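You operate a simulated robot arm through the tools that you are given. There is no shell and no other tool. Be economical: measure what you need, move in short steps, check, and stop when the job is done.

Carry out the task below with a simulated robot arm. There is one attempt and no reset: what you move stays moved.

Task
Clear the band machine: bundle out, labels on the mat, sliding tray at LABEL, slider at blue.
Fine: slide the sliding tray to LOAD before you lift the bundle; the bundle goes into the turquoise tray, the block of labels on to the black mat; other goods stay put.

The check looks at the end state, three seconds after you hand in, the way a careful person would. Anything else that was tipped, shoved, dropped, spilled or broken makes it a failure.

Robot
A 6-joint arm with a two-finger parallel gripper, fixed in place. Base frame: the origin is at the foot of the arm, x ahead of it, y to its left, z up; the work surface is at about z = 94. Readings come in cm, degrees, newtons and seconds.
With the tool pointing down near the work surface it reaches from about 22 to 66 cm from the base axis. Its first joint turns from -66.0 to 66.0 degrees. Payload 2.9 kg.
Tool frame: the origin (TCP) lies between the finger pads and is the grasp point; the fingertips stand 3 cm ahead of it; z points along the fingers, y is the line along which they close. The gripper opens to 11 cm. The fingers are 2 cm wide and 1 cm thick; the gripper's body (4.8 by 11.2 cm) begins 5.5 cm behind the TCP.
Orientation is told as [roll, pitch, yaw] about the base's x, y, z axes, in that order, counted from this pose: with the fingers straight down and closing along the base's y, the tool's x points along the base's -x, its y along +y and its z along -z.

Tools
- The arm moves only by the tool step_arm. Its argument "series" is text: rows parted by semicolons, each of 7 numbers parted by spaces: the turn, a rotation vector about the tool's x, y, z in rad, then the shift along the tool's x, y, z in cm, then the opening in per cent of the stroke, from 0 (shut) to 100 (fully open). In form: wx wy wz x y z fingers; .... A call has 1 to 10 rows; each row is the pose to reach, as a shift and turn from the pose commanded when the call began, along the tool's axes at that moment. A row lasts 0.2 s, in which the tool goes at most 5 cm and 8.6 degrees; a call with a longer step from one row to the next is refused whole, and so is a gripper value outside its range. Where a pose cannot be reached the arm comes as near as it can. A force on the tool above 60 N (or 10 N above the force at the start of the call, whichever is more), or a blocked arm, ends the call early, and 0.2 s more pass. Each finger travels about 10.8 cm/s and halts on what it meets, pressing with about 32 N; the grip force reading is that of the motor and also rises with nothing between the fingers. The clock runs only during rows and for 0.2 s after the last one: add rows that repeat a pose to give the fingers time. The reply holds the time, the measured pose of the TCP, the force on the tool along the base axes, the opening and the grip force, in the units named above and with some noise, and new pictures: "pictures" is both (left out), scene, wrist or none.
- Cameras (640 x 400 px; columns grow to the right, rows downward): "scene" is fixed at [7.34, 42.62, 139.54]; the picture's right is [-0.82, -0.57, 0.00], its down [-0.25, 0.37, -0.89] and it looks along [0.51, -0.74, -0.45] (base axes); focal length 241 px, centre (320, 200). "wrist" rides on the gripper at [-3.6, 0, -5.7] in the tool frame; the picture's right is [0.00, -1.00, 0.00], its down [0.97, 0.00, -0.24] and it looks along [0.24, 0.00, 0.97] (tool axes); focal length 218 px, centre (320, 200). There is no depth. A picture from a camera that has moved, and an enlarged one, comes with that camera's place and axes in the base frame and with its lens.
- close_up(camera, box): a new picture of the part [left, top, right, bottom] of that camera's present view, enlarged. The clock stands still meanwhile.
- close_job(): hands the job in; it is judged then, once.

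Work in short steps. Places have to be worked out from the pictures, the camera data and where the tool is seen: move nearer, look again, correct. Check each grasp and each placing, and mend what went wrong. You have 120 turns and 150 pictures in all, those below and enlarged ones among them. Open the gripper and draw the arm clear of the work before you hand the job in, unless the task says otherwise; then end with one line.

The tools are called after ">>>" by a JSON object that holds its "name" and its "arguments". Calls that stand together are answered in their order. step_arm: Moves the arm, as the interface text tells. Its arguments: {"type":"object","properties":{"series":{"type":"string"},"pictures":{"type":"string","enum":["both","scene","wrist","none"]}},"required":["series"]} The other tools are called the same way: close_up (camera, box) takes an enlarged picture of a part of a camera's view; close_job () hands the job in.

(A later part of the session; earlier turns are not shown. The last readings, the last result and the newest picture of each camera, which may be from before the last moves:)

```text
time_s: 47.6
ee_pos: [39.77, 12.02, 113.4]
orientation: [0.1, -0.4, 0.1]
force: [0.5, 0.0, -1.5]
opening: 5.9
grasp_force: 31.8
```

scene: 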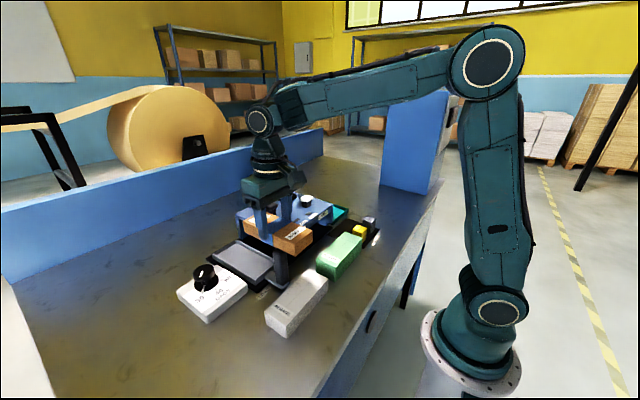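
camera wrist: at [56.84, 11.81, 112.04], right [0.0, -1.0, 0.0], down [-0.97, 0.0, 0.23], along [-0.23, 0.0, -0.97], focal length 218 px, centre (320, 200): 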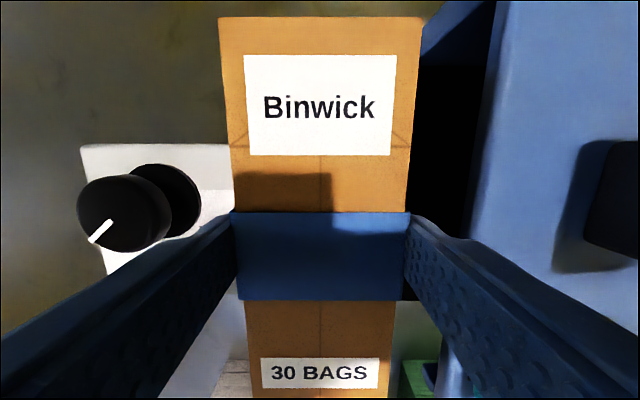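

Clear of the tray, still held. I sweep across in front to the right (y to −24), at the same height.

>>> {"name": "step_arm", "arguments": {"series": "0 0 0 0 -1 0 40;0 0 0 0 -2.5 0 40;0 0 0 0 -4.5 0 40;0 0 0 0 -6.5 0 40;0 0 0 0 -8.5 0 40;0 0 0 0 -10.5 0 40;0 0 0 0 -12.5 0 40;0 0 0 0 -14.5 0 40;0 0 0 0 -16.5 0 40;0 0 0 0 -18 0 40", "pictures": "scene"}}

>>> {"name": "step_arm", "arguments": {"series": "0 0 0 0 -1 0 40;0 0 0 0 -2.5 0 40;0 0 0 0 -4.5 0 40;0 0 0 0 -6.5 0 40;0 0 0 0 -8.5 0 40;0 0 0 0 -10.5 0 40;0 0 0 0 -12.5 0 40;0 0 0 0 -14.5 0 40;0 0 0 0 -16.5 0 40;0 0 0 0 -18 0 40"}}

```text
time_s: 49.8
ee_pos: [39.97, -6.36, 113.35]
orientation: [0.0, -0.3, 0.0]
force: [0.6, -0.3, -0.9]
opening: 5.92
grasp_force: 32.0
```

scene: 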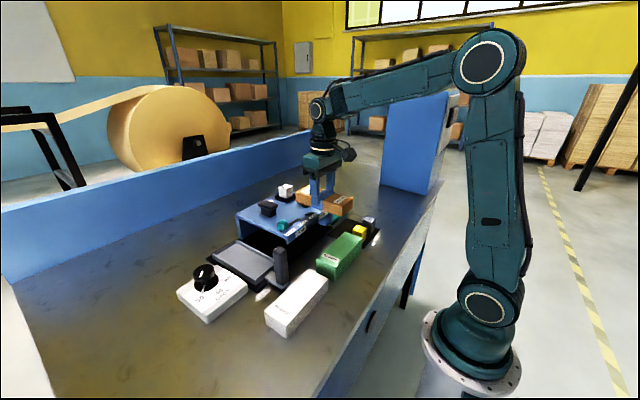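

```text
time_s: 52.0
ee_pos: [39.72, -24.1, 113.34]
orientation: [0.1, -0.3, 0.2]
force: [0.2, -0.3, -0.5]
opening: 5.92
grasp_force: 32.0
camera wrist: at [43.54, -24.12, 119.04], right [0.0, -1.0, 0.0], down [-0.97, 0.0, 0.23], along [-0.23, 0.0, -0.97], focal length 218 px, centre (320, 200)
```

scene: 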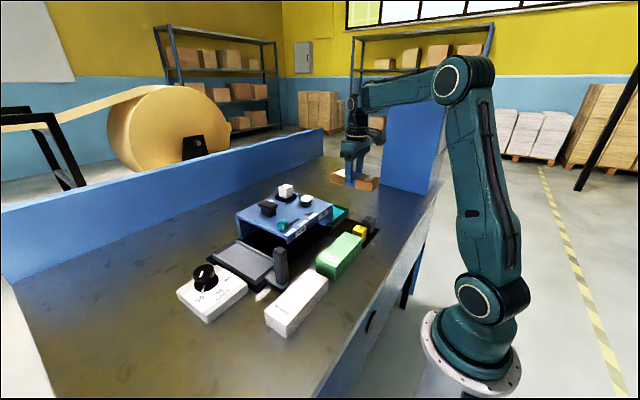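
wrist: 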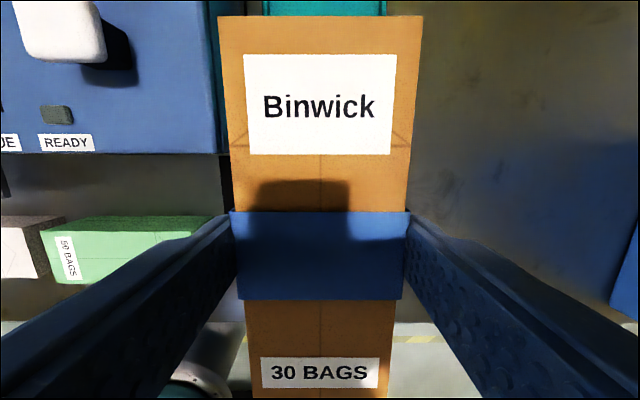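

The tray's right rim lies at about y −29.6, its left at about −18.6, so its centre is y≈−24. I move forward to x≈52.8 while descending to z≈105.5.

>>> {"name": "step_arm", "arguments": {"series": "0 0 0 -0.8 0 0.6 40;0 0 0 -2 0 1.5 40;0 0 0 -3.5 0 2.5 40;0 0 0 -5 0 3.5 40;0 0 0 -6.5 0 4.6 40;0 0 0 -8 0 5.6 40;0 0 0 -9.5 0 6.6 40;0 0 0 -11.2 0 7.5 40;0 0 0 -12.8 0 8 40;0 0 0 -12.8 0 8 40"}}

```text
time_s: 54.2
ee_pos: [52.73, -24.23, 105.3]
orientation: [0.0, -0.4, 0.1]
force: [0.6, -1.0, -2.2]
opening: 5.93
grasp_force: 31.6
camera wrist: at [56.45, -24.17, 110.99], right [0.0, -1.0, 0.0], down [-0.97, 0.0, 0.23], along [-0.23, 0.0, -0.97], focal length 218 px, centre (320, 200)
```

scene: 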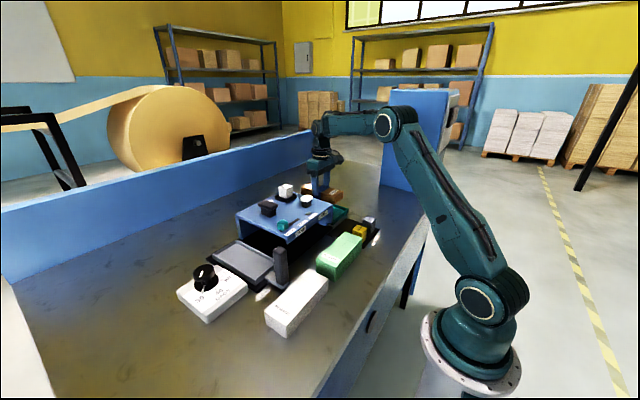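
wrist: 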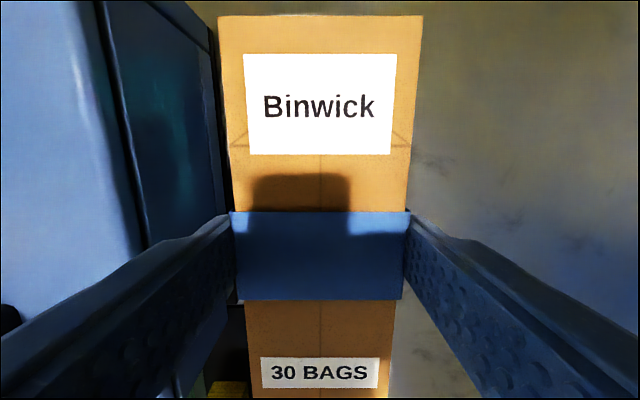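

The tray is now hidden under the bundle in the wrist view, as expected for a centred position. I check with a scene close-up.

>>> {"name": "close_up", "arguments": {"camera": "scene", "box": [280, 150, 400, 240]}}

```text
4.44 times, centred on (340, 195) of scene
camera zoom: at [7.34, 42.62, 139.54], right [-0.82, -0.57, 0.0], down [-0.25, 0.37, -0.89], along [0.51, -0.74, -0.45], focal length 1073 px, centre (231, 222)
```

zoom: 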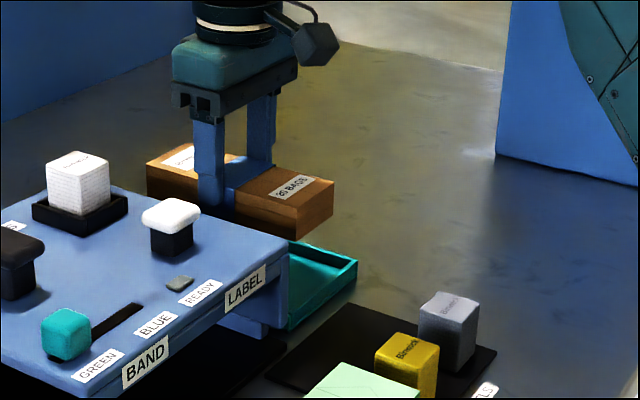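

Bundle bottom is at about TCP −4.3, tray rim ≈96, and the bundle is well within it. I lower to about z 99.3.

>>> {"name": "step_arm", "arguments": {"series": "0 0 0 0 0.15 1.2 40;0 0 0 0 0.15 2.4 40;0 0 0 0 0.15 3.6 40;0 0 0 0 0.15 4.6 40;0 0 0 0 0.15 5.4 40;0 0 0 0 0.15 6 40;0 0 0 0 0.15 6 40"}}

```text
time_s: 55.8
ee_pos: [52.8, -23.96, 99.35]
orientation: [0.2, -0.2, 0.0]
force: [0.1, 0.7, -1.3]
opening: 5.93
grasp_force: 32.1
camera wrist: at [56.41, -23.99, 105.09], right [0.0, -1.0, 0.0], down [-0.97, 0.0, 0.23], along [-0.23, 0.0, -0.97], focal length 218 px, centre (320, 200)
```

scene: 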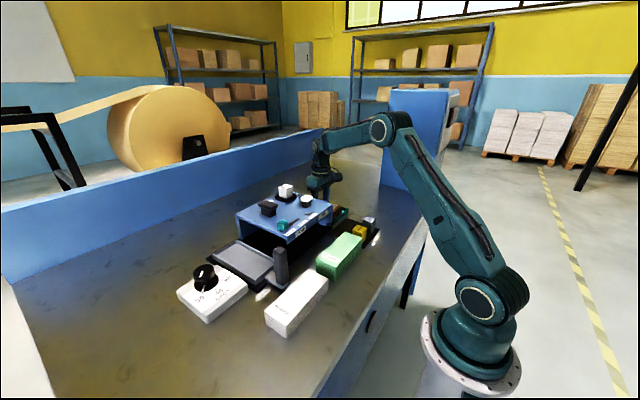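
wrist: 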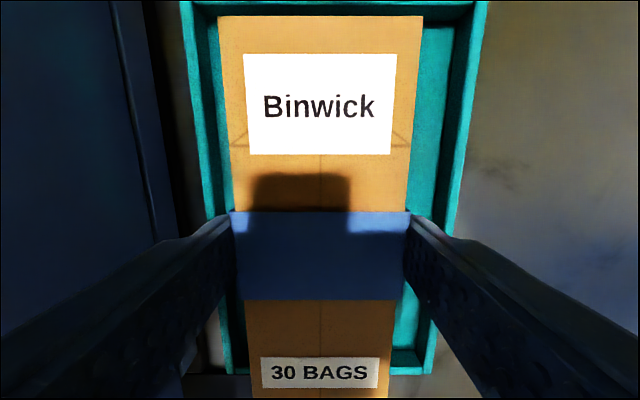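

The tray rim shows on both sides, its centre slightly to the right. I shift 0.4 cm right and lower gently until it touches.

>>> {"name": "step_arm", "arguments": {"series": "0 0 0 0 -0.4 0 40;0 0 0 0 -0.4 0.2 40;0 0 0 0 -0.4 0.4 40;0 0 0 0 -0.4 0.4 40", "pictures": "none"}}

>>> {"name": "close_up", "arguments": {"camera": "scene", "box": [290, 160, 390, 240]}}

>>> {"name": "close_up", "arguments": {"camera": "wrist", "box": [160, 0, 500, 400]}}

```text
time_s: 56.8
ee_pos: [52.79, -24.22, 99.02]
orientation: [0.1, -0.3, 0.1]
force: [-0.5, -0.1, -0.8]
opening: 5.94
grasp_force: 32.0
```

```text
5.00 times, centred on (340, 200) of scene
camera zoom: at [7.34, 42.62, 139.54], right [-0.82, -0.57, 0.0], down [-0.25, 0.37, -0.89], along [0.51, -0.74, -0.45], focal length 1207 px, centre (220, 200)
```

zoom: 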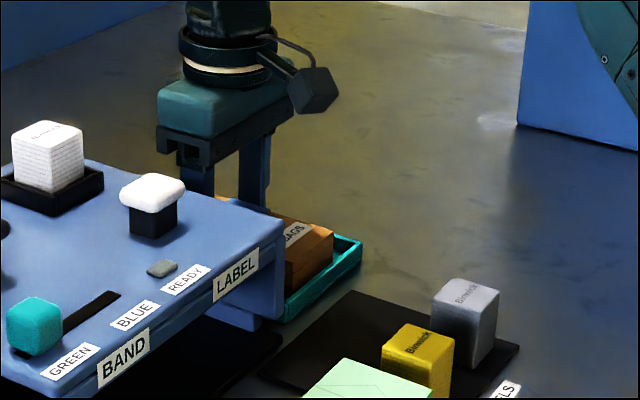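

```text
1.00 times, centred on (330, 200) of wrist
camera zoom: at [56.43, -24.34, 104.76], right [0.0, -1.0, 0.0], down [-0.97, 0.0, 0.23], along [-0.23, 0.0, -0.97], focal length 218 px, centre (310, 200)
```

zoom: 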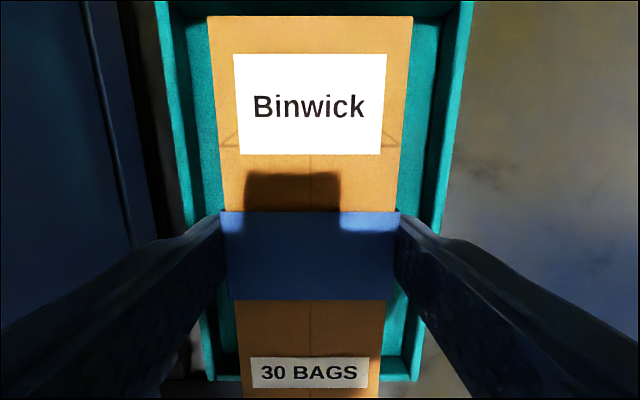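

It sits inside the rims with no contact yet. I lower in 0.15 cm increments.

>>> {"name": "step_arm", "arguments": {"series": "0 0 0 0 0 0.15 40;0 0 0 0 0 0.3 40;0 0 0 0 0 0.3 40;0 0 0 0 0 0.3 40", "pictures": "none"}}

>>> {"name": "step_arm", "arguments": {"series": "0 0 0 0 0 0.15 40;0 0 0 0 0 0.3 40;0 0 0 0 0 0.3 40;0 0 0 0 0 0.3 40", "pictures": "none"}}

```text
time_s: 57.8
ee_pos: [52.86, -24.44, 98.84]
orientation: [0.0, -0.4, 0.1]
force: [-7.4, -0.2, 16.5]
opening: 5.95
grasp_force: 31.6
```

```text
time_s: 58.8
ee_pos: [52.86, -24.34, 98.89]
orientation: [-0.1, -0.7, 0.0]
force: [-5.6, -4.8, 30.1]
opening: 5.91
grasp_force: 31.8
```

Contact at z≈98.85 (30 N). I ease the pressure, open to about 7 cm, and rise.

>>> {"name": "step_arm", "arguments": {"series": "0 0 0 0 0 -0.3 40;0 0 0 0 0 -0.3 40;0 0 0 0 0 -0.3 50;0 0 0 0 0 -0.3 63;0 0 0 0 0 -0.3 63;0 0 0 0 0 -1.5 63;0 0 0 0 0 -3.5 63;0 0 0 0 0 -6 63;0 0 0 0 0 -6 63"}}

```text
time_s: 60.8
ee_pos: [52.73, -24.34, 104.61]
orientation: [0.0, -0.2, 0.2]
force: [0.4, -0.2, 0.3]
opening: 6.96
grasp_force: 0.0
camera wrist: at [56.49, -24.31, 110.3], right [0.0, -1.0, 0.0], down [-0.97, 0.0, 0.23], along [-0.23, 0.0, -0.97], focal length 218 px, centre (320, 200)
```

scene: 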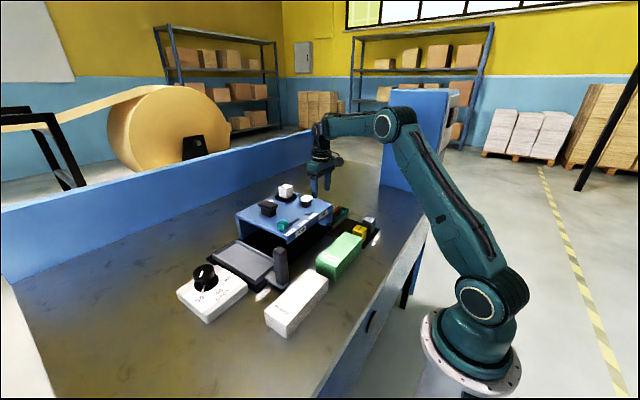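
wrist: 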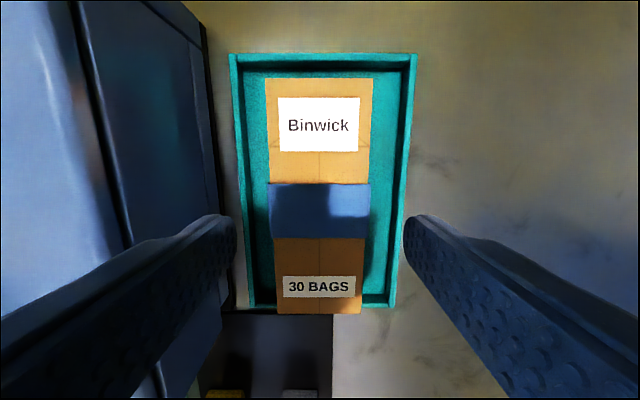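

The bundle is released in the tray. I check that its front end lies flat and not on the rim.

>>> {"name": "close_up", "arguments": {"camera": "wrist", "box": [220, 230, 420, 330]}}

>>> {"name": "close_up", "arguments": {"camera": "scene", "box": [320, 195, 390, 240]}}

```text
3.20 times, centred on (320, 280) of wrist
camera zoom: at [56.49, -24.31, 110.3], right [0.0, -1.0, 0.0], down [-0.97, 0.0, 0.23], along [-0.23, 0.0, -0.97], focal length 698 px, centre (320, -56)
```

zoom: 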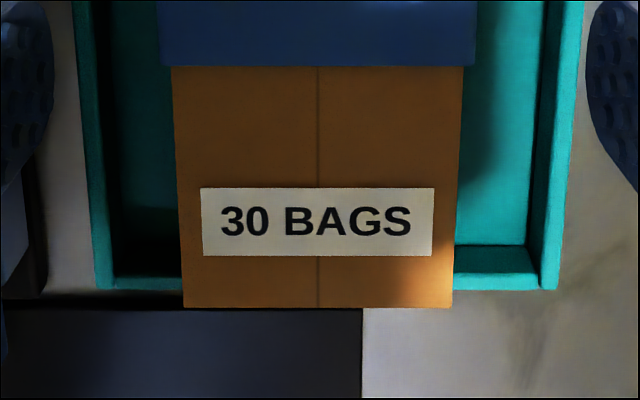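

```text
8.89 times, centred on (355, 218) of scene
camera zoom: at [7.34, 42.62, 139.54], right [-0.82, -0.57, 0.0], down [-0.25, 0.37, -0.89], along [0.51, -0.74, -0.45], focal length 2145 px, centre (9, 44)
```

zoom: 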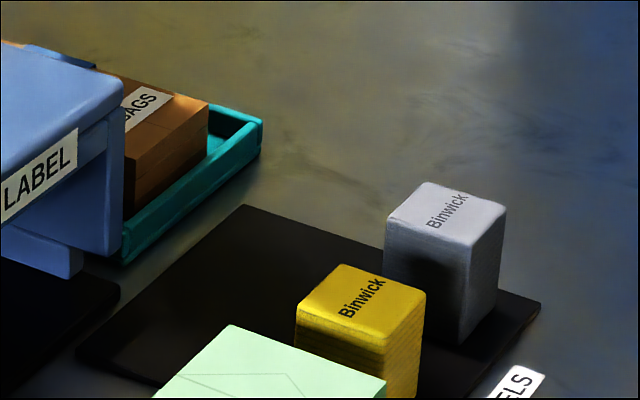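

The bundle lies flat inside the tray (front and rear tops both z≈97.1). Next is the label block at about (57.6, −10.6). A grip there is near the wrist's singular height, so I pitch the tool −15° (fingertips outward), which keeps me in the good branch. I move to (49.5, −10.6, 114) to look at it.

>>> {"name": "step_arm", "arguments": {"series": "0 -0.13 0 0.5 0 -1.5 63;0 -0.26 0 1.5 0 -4 63;0 -0.26 0 3 1 -7 63;0 -0.26 0 3 3.5 -9.5 63;0 -0.26 0 3 6.5 -9.5 63;0 -0.26 0 3 9.5 -9.5 63;0 -0.26 0 3 12 -9.5 63;0 -0.26 0 3 13.7 -9.5 63;0 -0.26 0 3 13.7 -9.5 63"}}

```text
time_s: 62.8
ee_pos: [49.64, -10.67, 113.97]
orientation: [0.1, -15.2, 0.0]
force: [0.4, -0.2, 0.9]
opening: 6.94
grasp_force: 0.0
camera wrist: at [51.7, -10.7, 120.33], right [0.0, -1.0, 0.0], down [-1.0, 0.0, -0.02], along [0.02, 0.0, -1.0], focal length 218 px, centre (320, 200)
```

scene: 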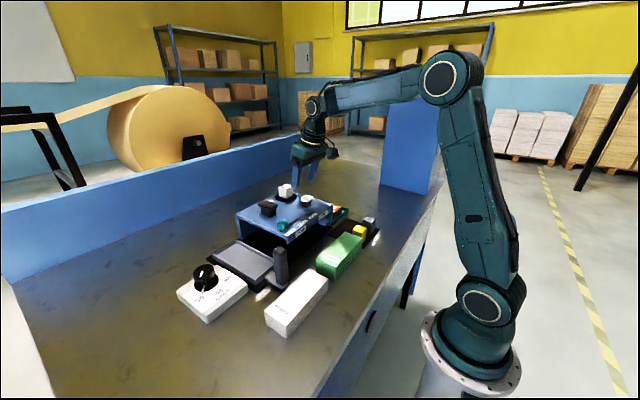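
wrist: 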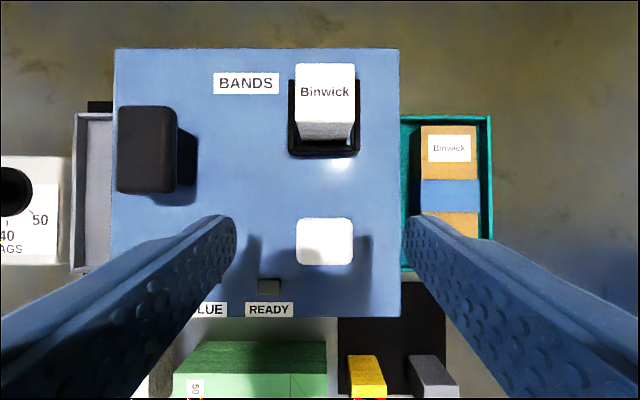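

The block measures about 3.1 cm square, top z≈109, centre (57.5, −11.0). Its holder's rim is at about 105.5. I move over it and down so the tips stop just above the holder rim.

>>> {"name": "step_arm", "arguments": {"series": "0 0 0 -2.4 -0.1 0.64 63;0 0 0 -4.8 -0.2 1.29 63;0 0 0 -7.2 -0.3 1.93 63;0 0 0 -7.2 -0.3 1.93 63;0 0 0 -6.8 -0.3 3.5 63;0 0 0 -6.4 -0.3 5 63;0 0 0 -6.1 -0.3 6 63;0 0 0 -6.1 -0.3 6 63"}}

```text
time_s: 64.6
ee_pos: [57.38, -11.03, 109.73]
orientation: [0.2, -15.2, 0.0]
force: [0.4, -0.1, -0.7]
opening: 6.93
grasp_force: 0.1
camera wrist: at [59.36, -11.02, 116.15], right [0.0, -1.0, 0.0], down [-1.0, 0.0, -0.02], along [0.02, 0.0, -1.0], focal length 218 px, centre (320, 200)
```

scene: 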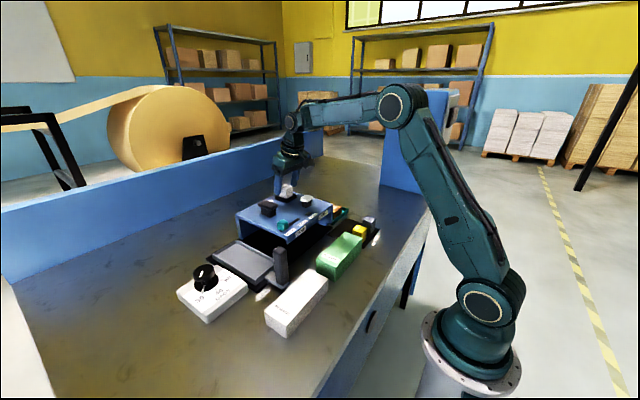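
wrist: 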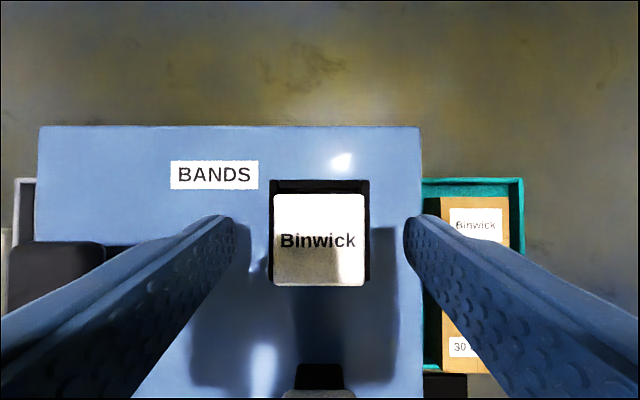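

The block's centre is about 0.8 cm ahead of the TCP; the fingers straddle it evenly. Small correction forward and down, then close.

>>> {"name": "step_arm", "arguments": {"series": "0 0 0 -0.16 0 0.56 63;0 0 0 -0.16 0 0.56 63;0 0 0 -0.16 0 0.56 48;0 0 0 -0.16 0 0.56 33;0 0 0 -0.16 0 0.56 20;0 0 0 -0.16 0 0.56 15;0 0 0 -0.16 0 0.56 15"}}

```text
time_s: 66.2
ee_pos: [57.55, -10.92, 109.33]
orientation: [0.1, -15.2, 0.0]
force: [0.0, 0.4, -1.1]
opening: 3.3
grasp_force: 32.4
camera wrist: at [59.55, -11.01, 115.62], right [0.0, -1.0, 0.0], down [-1.0, 0.0, -0.02], along [0.02, 0.0, -1.0], focal length 218 px, centre (320, 200)
```

scene: 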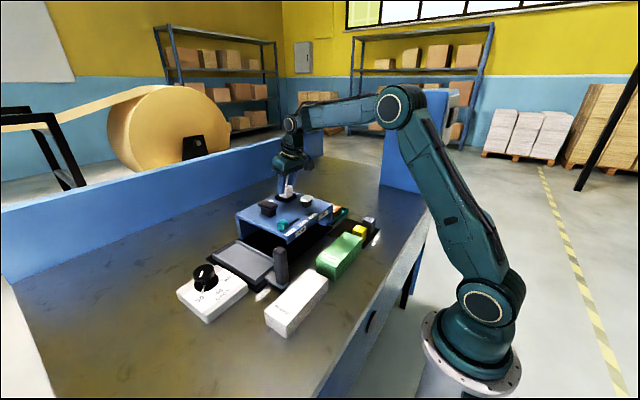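
wrist: 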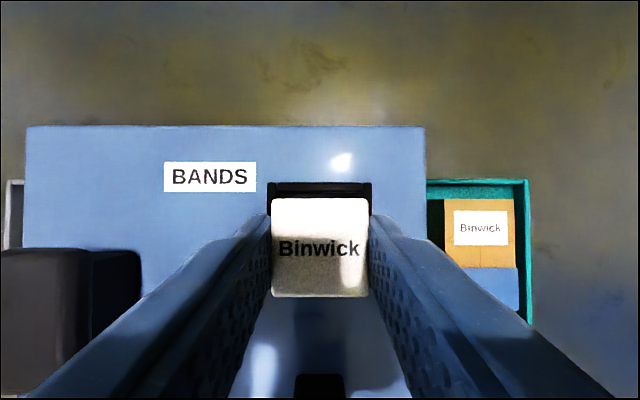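

Gripped (3.3 cm). I lift straight up 3.5 cm and check.

>>> {"name": "step_arm", "arguments": {"series": "0 0 0 -0.13 0 -0.48 15;0 0 0 -0.31 0 -1.16 15;0 0 0 -0.52 0 -1.93 15;0 0 0 -0.72 0 -2.7 15;0 0 0 -0.91 0 -3.38 15;0 0 0 -0.91 0 -3.38 15"}}

```text
time_s: 67.6
ee_pos: [57.35, -11.05, 112.8]
orientation: [0.1, -15.2, 0.0]
force: [-0.5, 0.0, -0.2]
opening: 3.3
grasp_force: 31.9
camera wrist: at [59.48, -11.07, 119.25], right [0.0, -1.0, 0.0], down [-1.0, 0.0, -0.02], along [0.02, 0.0, -1.0], focal length 218 px, centre (320, 200)
```

scene: 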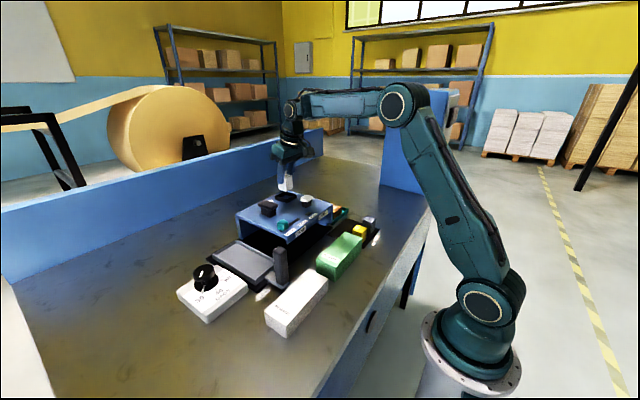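
wrist: 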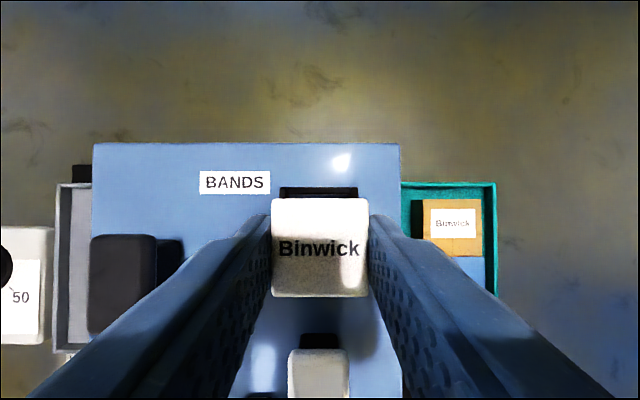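

The block is out. I move right 8.5 cm, off the machine, keeping the height.

>>> {"name": "step_arm", "arguments": {"series": "0 0 0 0 -1 0 15;0 0 0 0 -2.5 0 15;0 0 0 0 -4 0 15;0 0 0 0 -5.5 0 15;0 0 0 0 -7 0 15;0 0 0 0 -8.5 0 15;0 0 0 0 -8.5 0 15", "pictures": "scene"}}

>>> {"name": "close_up", "arguments": {"camera": "scene", "box": [250, 130, 390, 240]}}

```text
time_s: 69.2
ee_pos: [57.54, -19.53, 112.68]
orientation: [0.1, -15.1, 0.0]
force: [-0.3, 0.4, -0.7]
opening: 3.29
grasp_force: 31.9
```

scene: 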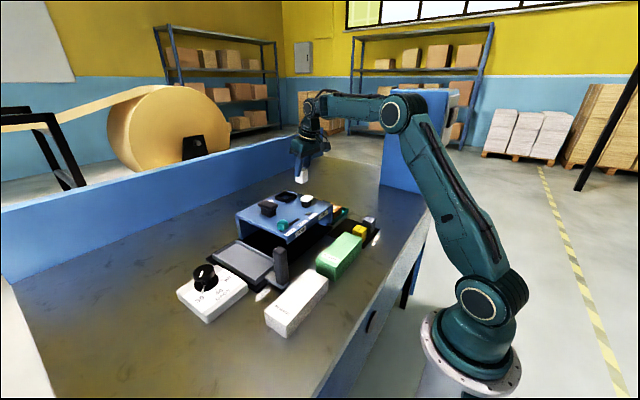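

```text
3.64 times, centred on (320, 185) of scene
camera zoom: at [7.34, 42.62, 139.54], right [-0.82, -0.57, 0.0], down [-0.25, 0.37, -0.89], along [0.51, -0.74, -0.45], focal length 878 px, centre (320, 254)
```

zoom: 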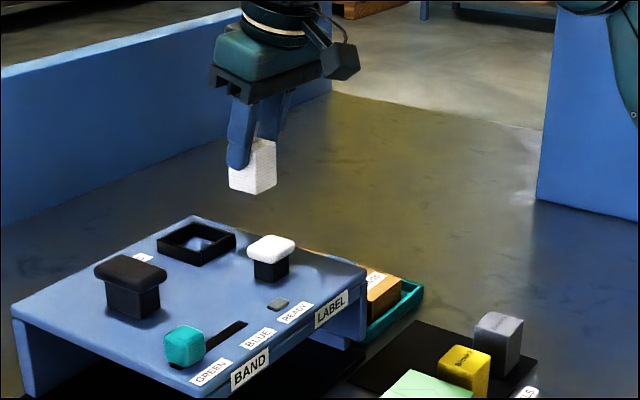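

Block bottom is about TCP −5.6. I bring it back toward the base at this height to above the mat's free part, (38, −19.5).

>>> {"name": "step_arm", "arguments": {"series": "0 0 0 1 0 -0.27 15;0 0 0 3 0 -0.8 15;0 0 0 5.2 0 -1.39 15;0 0 0 7.4 0 -1.98 15;0 0 0 9.6 0 -2.57 15;0 0 0 11.8 0 -3.16 15;0 0 0 14 0 -3.75 15;0 0 0 16.2 0 -4.34 15;0 0 0 18 0 -4.82 15;0 0 0 19.1 0 -5.12 15"}}

```text
time_s: 71.4
ee_pos: [37.59, -19.48, 112.6]
orientation: [0.1, -15.2, 0.0]
force: [-1.3, 0.3, -0.6]
opening: 3.3
grasp_force: 31.6
camera wrist: at [39.71, -19.46, 119.13], right [0.0, -1.0, 0.0], down [-1.0, 0.0, -0.02], along [0.02, 0.0, -1.0], focal length 218 px, centre (320, 200)
```

scene: 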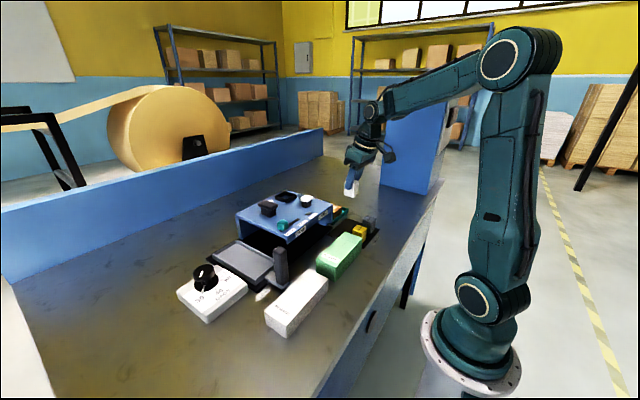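
wrist: 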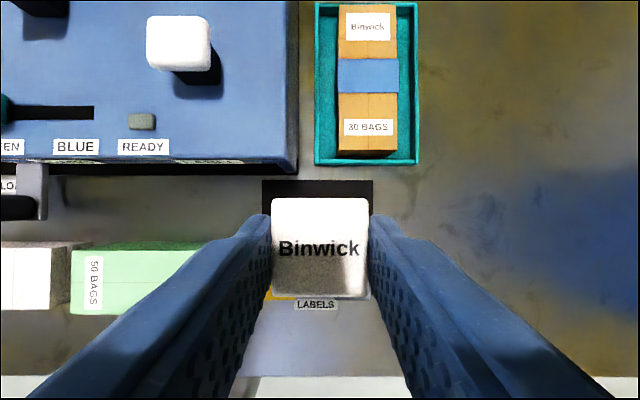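

Mat spans x≈29.5–42.5, y −12.9 to −25.5, and the block is over its free part at (38.4, −19.5). I descend to just above the mat.

>>> {"name": "step_arm", "arguments": {"series": "0 0 0 0.52 0 1.93 15;0 0 0 1.04 0 3.86 15;0 0 0 1.55 0 5.8 15;0 0 0 2.07 0 7.73 15;0 0 0 2.5 0 9.3 15;0 0 0 2.8 0 10.4 15;0 0 0 2.98 0 11.1 15;0 0 0 2.98 0 11.1 15"}}

>>> {"name": "close_up", "arguments": {"camera": "scene", "box": [310, 165, 410, 250]}}

```text
time_s: 73.2
ee_pos: [37.67, -19.4, 101.16]
orientation: [0.1, -15.3, 0.0]
force: [-0.5, -0.4, 0.2]
opening: 3.31
grasp_force: 32.0
camera wrist: at [39.78, -19.46, 107.6], right [0.0, -1.0, 0.0], down [-1.0, 0.0, -0.02], along [0.02, 0.0, -1.0], focal length 218 px, centre (320, 200)
```

scene: 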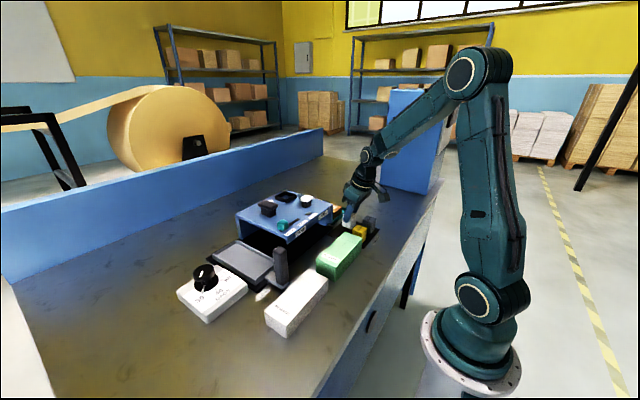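
wrist: 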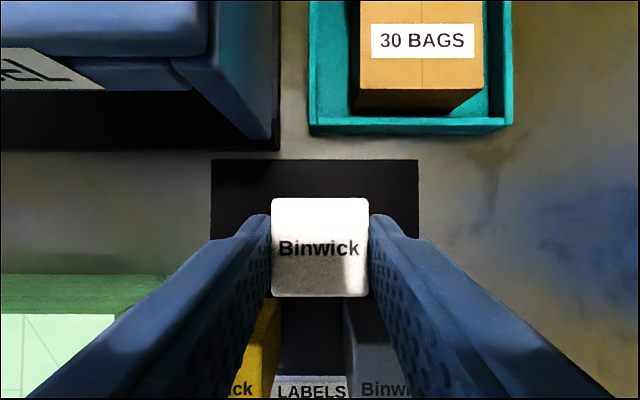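

```text
4.71 times, centred on (360, 208) of scene
camera zoom: at [7.34, 42.62, 139.54], right [-0.82, -0.57, 0.0], down [-0.25, 0.37, -0.89], along [0.51, -0.74, -0.45], focal length 1136 px, centre (132, 165)
```

zoom: 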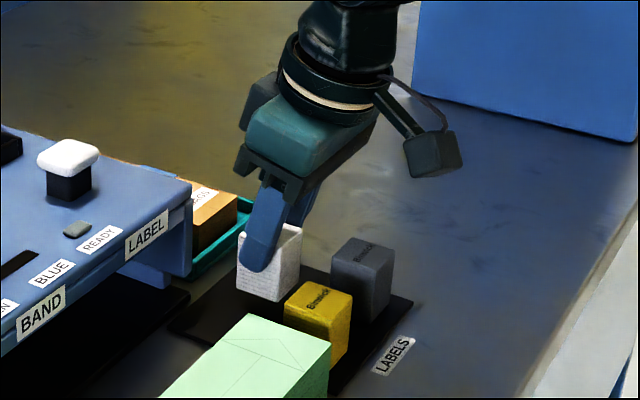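

Good place, clear of the yellow and grey blocks. I lower in small steps to contact.

>>> {"name": "step_arm", "arguments": {"series": "0 0 0 0.08 0 0.3 15;0 0 0 0.16 0 0.6 15;0 0 0 0.21 0 0.8 15;0 0 0 0.21 0 0.8 15", "pictures": "none"}}

>>> {"name": "step_arm", "arguments": {"series": "0 0 0 0.05 0 0.2 15;0 0 0 0.08 0 0.3 15;0 0 0 0.08 0 0.3 15", "pictures": "none"}}

```text
time_s: 74.2
ee_pos: [37.79, -19.35, 100.43]
orientation: [0.1, -15.2, 0.0]
force: [-0.6, 0.3, -0.1]
opening: 3.29
grasp_force: 32.4
```

```text
time_s: 75.0
ee_pos: [37.73, -19.47, 100.06]
orientation: [0.1, -15.1, 0.0]
force: [0.7, 0.6, -0.4]
opening: 3.29
grasp_force: 32.5
```

>>> {"name": "step_arm", "arguments": {"series": "0 0 0 0.05 0 0.2 15;0 0 0 0.1 0 0.4 15;0 0 0 0.1 0 0.4 15", "pictures": "none"}}

>>> {"name": "close_up", "arguments": {"camera": "scene", "box": [330, 195, 390, 245]}}

```text
time_s: 75.8
ee_pos: [37.87, -19.48, 99.78]
orientation: [0.0, -15.4, 0.1]
force: [-6.4, 3.6, 23.8]
opening: 3.3
grasp_force: 32.4
```

```text
8.00 times, centred on (360, 220) of scene
camera zoom: at [7.3, 42.64, 139.54], right [-0.82, -0.57, 0.0], down [-0.25, 0.37, -0.89], along [0.51, -0.74, -0.45], focal length 1931 px, centre (0, 40)
```

zoom: 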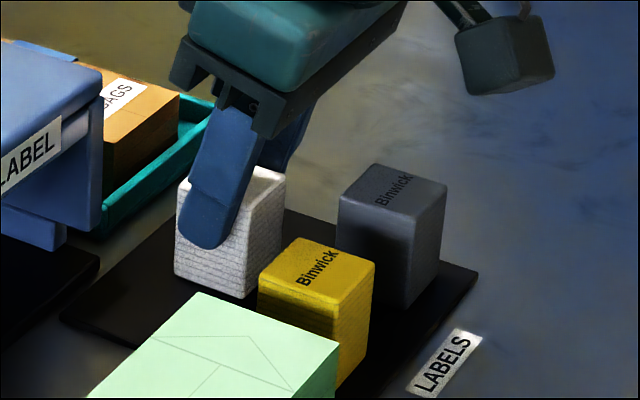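

Contact (24 N), the block stands on the mat. I ease off, open, and rise.

>>> {"name": "step_arm", "arguments": {"series": "0 0 0 -0.05 0 -0.2 15;0 0 0 -0.05 0 -0.2 25;0 0 0 -0.05 0 -0.2 45;0 0 0 -0.05 0 -0.2 55;0 0 0 -0.05 0 -0.2 55;0 0 0 -0.6 0 -2 55;0 0 0 -1.3 0 -5 55;0 0 0 -2.2 0 -8.2 55;0 0 0 -3.1 0 -11.6 55;0 0 0 -3.1 0 -11.6 55"}}

```text
time_s: 78.0
ee_pos: [37.78, -19.37, 111.85]
orientation: [0.1, -15.2, 0.2]
force: [0.3, 0.8, -0.1]
opening: 6.04
grasp_force: 0.1
camera wrist: at [39.93, -19.38, 118.31], right [0.0, -1.0, 0.0], down [-1.0, 0.0, -0.02], along [0.02, 0.0, -1.0], focal length 218 px, centre (320, 200)
```

scene: 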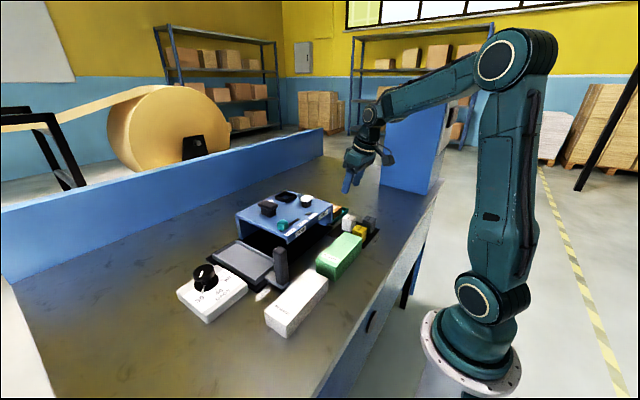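
wrist: 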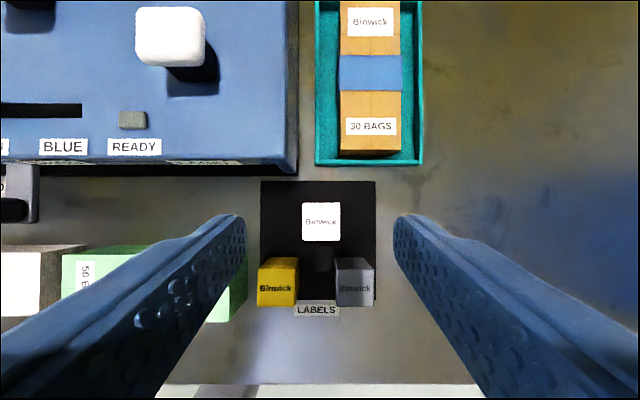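

All three blocks stand on the mat. Next is the slider: I level the tool and move above the turquoise knob at about (44.5, 3.4, 113).

>>> {"name": "step_arm", "arguments": {"series": "0 0 0 -0.8 2.5 0 55;0 0 0 -1.6 5 0.1 55;0 0.05 0 -2.4 7.5 0.2 55;0 0.1 0 -3.2 10 0.3 55;0 0.15 0 -4 12.5 0.4 55;0 0.2 0 -4.8 15 0.5 55;0 0.265 0 -5.6 18 0.6 55;0 0.265 0 -6.5 20.5 0.7 55;0 0.265 0 -6.5 22.8 0.7 55;0 0.265 0 -6.5 22.8 0.7 55"}}

```text
time_s: 80.2
ee_pos: [44.28, 3.4, 112.45]
orientation: [0.0, -0.1, 0.2]
force: [-0.6, 0.2, -1.2]
opening: 6.03
grasp_force: 0.1
camera wrist: at [47.91, 3.46, 118.17], right [0.0, -1.0, 0.0], down [-0.97, 0.0, 0.24], along [-0.24, 0.0, -0.97], focal length 218 px, centre (320, 200)
```

scene: 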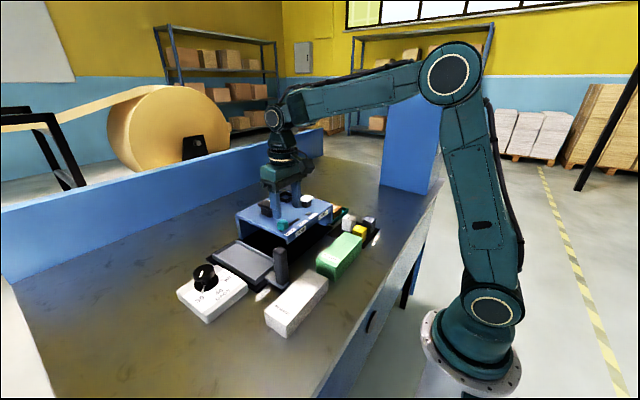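
wrist: 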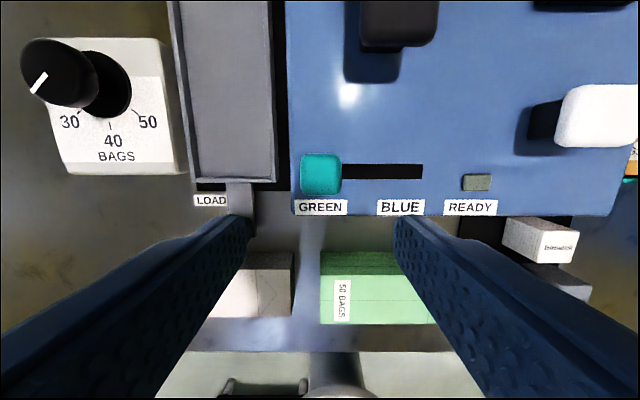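

Knob centre is at (46.3, 3.4), 2.3 cm wide; BLUE lies at y≈−1.95. I go down around the knob (tips 0.6 cm above the top plate) and close.

>>> {"name": "step_arm", "arguments": {"series": "0 0 0 -1 0 0 55;0 0 0 -2 0 1 55;0 0 0 -2 0 2.5 55;0 0 0 -2 0 4 55;0 0 0 -2 0 4.8 55;0 0 0 -2 0 4.8 55;0 0 0 -2 0 4.8 40;0 0 0 -2 0 4.8 25;0 0 0 -2 0 4.8 12;0 0 0 -2 0 4.8 12"}}

```text
time_s: 82.4
ee_pos: [46.2, 3.26, 108.01]
orientation: [0.1, -0.1, 0.2]
force: [0.4, 0.0, -1.3]
opening: 2.32
grasp_force: 45.1
camera wrist: at [49.83, 3.32, 113.67], right [0.0, -1.0, 0.0], down [-0.97, 0.0, 0.24], along [-0.24, 0.0, -0.97], focal length 218 px, centre (320, 200)
```

scene: 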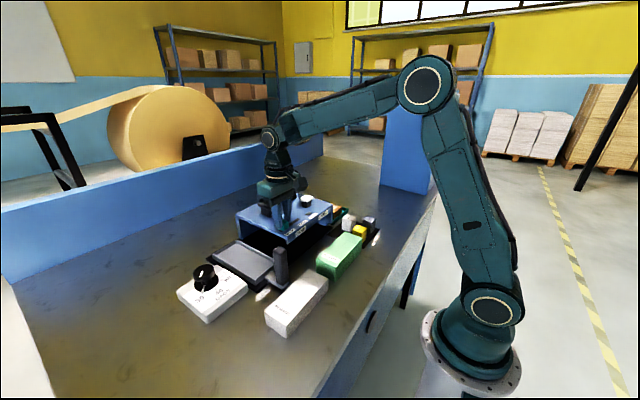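
wrist: 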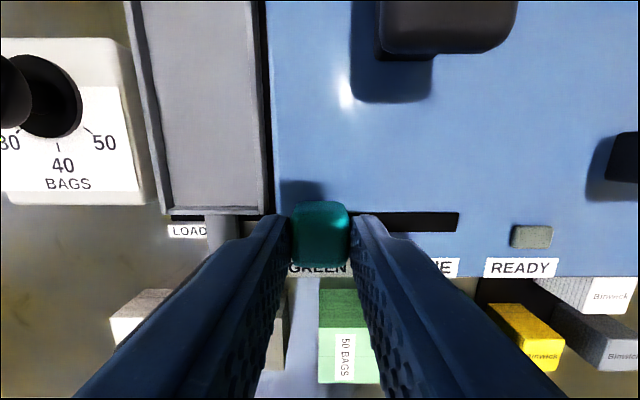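

Knob held (2.3 cm). I slide it 5.2 cm toward BLUE.

>>> {"name": "step_arm", "arguments": {"series": "0 0 0 0 -0.6 0 12;0 0 0 0 -1.2 0 12;0 0 0 0 -1.8 0 12;0 0 0 0 -2.4 0 12;0 0 0 0 -3 0 12;0 0 0 0 -3.6 0 12;0 0 0 0 -4.2 0 12;0 0 0 0 -4.8 0 12;0 0 0 0 -5.2 0 12;0 0 0 0 -5.2 0 12"}}

```text
time_s: 84.6
ee_pos: [46.13, -1.71, 108.06]
orientation: [0.1, -0.2, 0.1]
force: [3.8, 0.3, 6.2]
opening: 2.32
grasp_force: 44.8
camera wrist: at [49.81, -1.81, 113.68], right [0.0, -1.0, 0.0], down [-0.97, 0.0, 0.24], along [-0.24, 0.0, -0.97], focal length 218 px, centre (320, 200)
```

scene: 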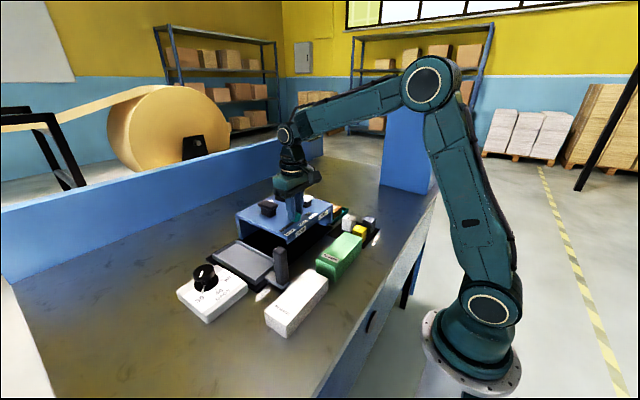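
wrist: 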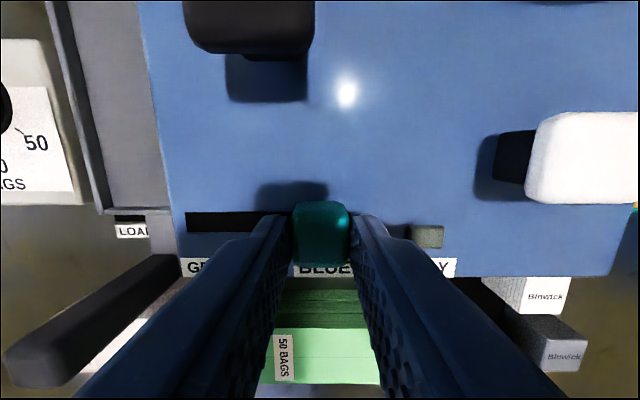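

The knob is just above BLUE. I nudge another 0.3 cm to feel whether the slot end is there.

>>> {"name": "step_arm", "arguments": {"series": "0 0 0 0 -0.15 0 12;0 0 0 0 -0.3 0 12;0 0 0 0 -0.3 0 12", "pictures": "none"}}

```text
time_s: 85.4
ee_pos: [46.22, -2.16, 108.01]
orientation: [0.1, -0.3, 0.1]
force: [4.1, 4.1, 19.3]
opening: 2.32
grasp_force: 44.8
```

The knob is at y≈−2.05, aligned with BLUE. I release and rise to check.

>>> {"name": "step_arm", "arguments": {"series": "0 0 0 0 0 0 25;0 0 0 0 0 0 45;0 0 0 0 0 0 45;0 0 0 0 0 -2 45;0 0 0 0 0 -4 45;0 0 0 1 0 -6 45;0 0 0 1 0 -6 45", "pictures": "wrist"}}

```text
time_s: 87.0
ee_pos: [45.07, -2.13, 113.85]
orientation: [0.1, 0.0, 0.0]
force: [-0.2, -0.1, -0.3]
opening: 4.93
grasp_force: 0.0
camera wrist: at [48.8, -2.01, 119.53], right [0.0, -1.0, 0.0], down [-0.97, 0.0, 0.24], along [-0.24, 0.0, -0.97], focal length 218 px, centre (320, 200)
```

wrist: 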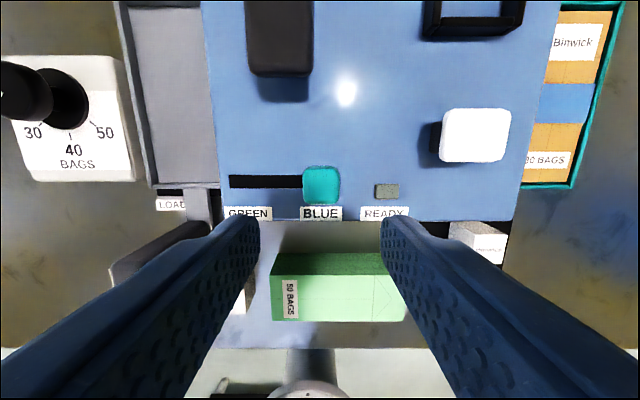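

The slider covers the slot end at BLUE. Now I return to the tray handle at (39.3, 12).

>>> {"name": "step_arm", "arguments": {"series": "0 0 0 1.2 2.8 0 45;0 0 0 2.4 5.6 0 45;0 0 0 3.6 8.4 0 45;0 0 0 4.8 11.2 0 45;0 0 0 5.8 14.1 0 50;0 0 0 5.8 14.1 2.5 55;0 0 0 5.8 14.1 5 55;0 0 0 5.8 14.1 5 55"}}

```text
time_s: 88.8
ee_pos: [39.34, 11.78, 108.72]
orientation: [0.1, -0.1, 0.0]
force: [-0.3, 0.1, 0.6]
opening: 6.04
grasp_force: 0.0
camera wrist: at [42.97, 11.79, 114.52], right [0.0, -1.0, 0.0], down [-0.97, 0.0, 0.24], along [-0.24, 0.0, -0.97], focal length 218 px, centre (320, 200)
```

scene: 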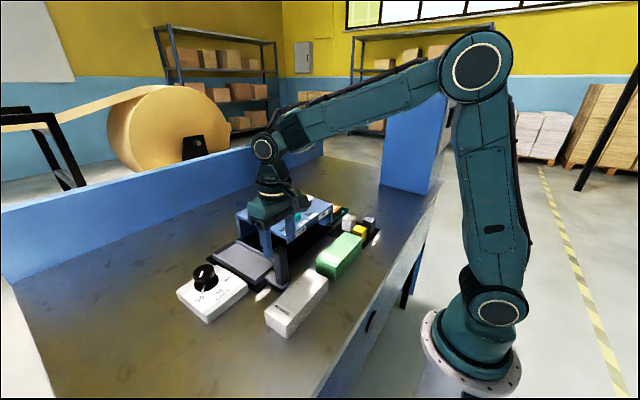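
wrist: 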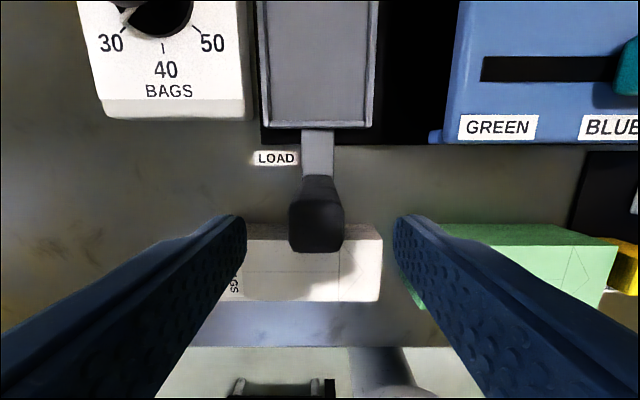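

The handle stands centred between the fingers. I go down 6 cm and close.

>>> {"name": "step_arm", "arguments": {"series": "0 0 0 0 0.1 2 55;0 0 0 0 0.1 4 55;0 0 0 0 0.1 6 55;0 0 0 0 0.1 6 55;0 0 0 0 0.1 6 35;0 0 0 0 0.1 6 15;0 0 0 0 0.1 6 12;0 0 0 0 0.1 6 12", "pictures": "none"}}

>>> {"name": "step_arm", "arguments": {"series": "0 0 0 0 -1 0 12;0 0 0 0 -2.2 0 12;0 0 0 0 -3.4 0 12;0 0 0 0 -4.6 0 12;0 0 0 0 -5.8 0 12;0 0 0 0 -7 0 12;0 0 0 0 -8.2 0 12;0 0 0 0 -9.4 0 12;0 0 0 0 -10.6 0 12;0 0 0 0 -11.8 0 12"}}

```text
time_s: 90.6
ee_pos: [39.17, 11.93, 102.99]
orientation: [0.0, 0.0, 0.0]
force: [-1.7, -3.0, -5.3]
opening: 2.6
grasp_force: 45.2
```

```text
time_s: 92.8
ee_pos: [39.17, 0.34, 102.88]
orientation: [0.1, 0.1, 0.1]
force: [-15.9, -1.5, 6.5]
opening: 2.6
grasp_force: 44.7
camera wrist: at [42.87, 0.34, 108.65], right [0.0, -1.0, 0.0], down [-0.97, 0.0, 0.24], along [-0.24, 0.0, -0.97], focal length 218 px, centre (320, 200)
```

scene: 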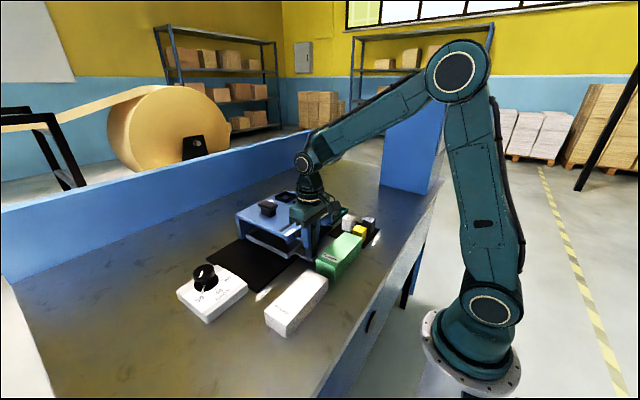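
wrist: 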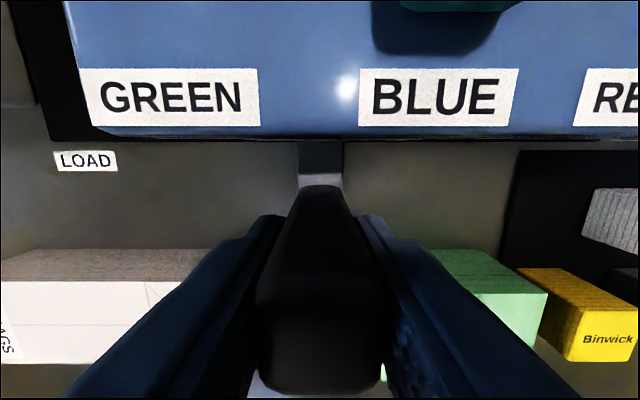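

The tray passes BAND (y≈0.3). I continue toward LABEL, about y −11, and look before the end.

>>> {"name": "step_arm", "arguments": {"series": "0 0 0 0 -1 0 12;0 0 0 0 -2.2 0 12;0 0 0 0 -3.4 0 12;0 0 0 0 -4.6 0 12;0 0 0 0 -5.8 0 12;0 0 0 0 -7 0 12;0 0 0 0 -8.2 0 12;0 0 0 0 -9.4 0 12;0 0 0 0 -10.4 0 12;0 0 0 0 -10.4 0 12"}}

>>> {"name": "close_up", "arguments": {"camera": "scene", "box": [260, 190, 390, 280]}}

```text
time_s: 95.0
ee_pos: [39.31, -10.19, 102.82]
orientation: [0.2, 0.1, 0.0]
force: [-30.9, -1.0, 25.3]
opening: 2.61
grasp_force: 45.0
camera wrist: at [42.94, -10.12, 108.61], right [0.0, -1.0, 0.0], down [-0.97, 0.0, 0.24], along [-0.24, 0.0, -0.97], focal length 218 px, centre (320, 200)
```

scene: 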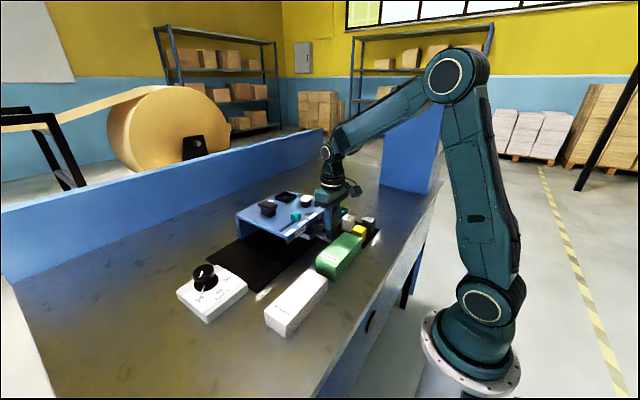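
wrist: 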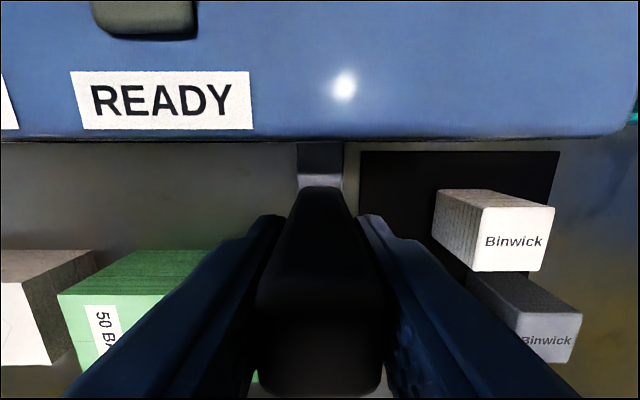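

```text
4.44 times, centred on (325, 235) of scene
camera zoom: at [7.22, 42.63, 139.55], right [-0.82, -0.57, 0.0], down [-0.25, 0.37, -0.89], along [0.51, -0.74, -0.45], focal length 1073 px, centre (298, 44)
```

zoom: 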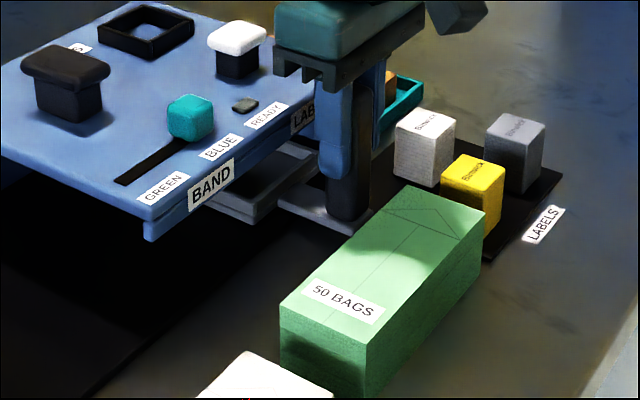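

LABEL's mark is at y≈−10.9. I continue 0.8 cm with slight relief of the built-up x/z force and feel for a stop.

>>> {"name": "step_arm", "arguments": {"series": "0 0 0 0.1 -0.25 -0.1 12;0 0 0 0.15 -0.5 -0.1 12;0 0 0 0.15 -0.8 -0.1 12;0 0 0 0.15 -0.8 -0.1 12", "pictures": "none"}}

>>> {"name": "step_arm", "arguments": {"series": "0 0 0 0 -0.2 0 12;0 0 0 0 -0.4 0 12;0 0 0 0 -0.4 0 12", "pictures": "wrist"}}

```text
time_s: 96.0
ee_pos: [39.26, -10.93, 102.89]
orientation: [0.1, -0.1, 0.0]
force: [-0.3, -0.9, -3.7]
opening: 2.57
grasp_force: 45.3
```

```text
time_s: 96.8
ee_pos: [39.29, -11.03, 102.95]
orientation: [0.2, 0.2, 0.5]
force: [-9.0, 27.9, -17.6]
opening: 2.62
grasp_force: 44.9
camera wrist: at [42.96, -11.01, 108.6], right [0.01, -1.0, 0.0], down [-0.97, -0.01, 0.24], along [-0.24, 0.0, -0.97], focal length 218 px, centre (320, 200)
```

wrist: 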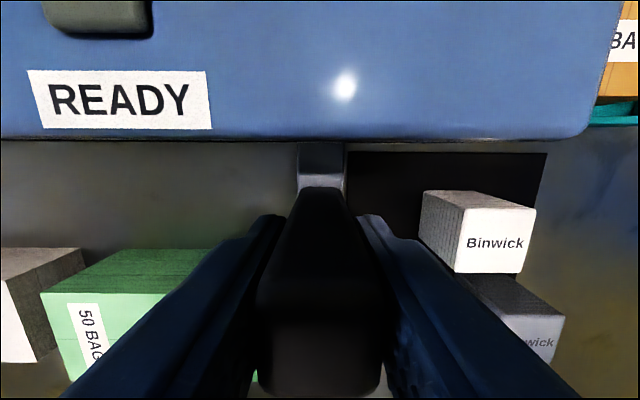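

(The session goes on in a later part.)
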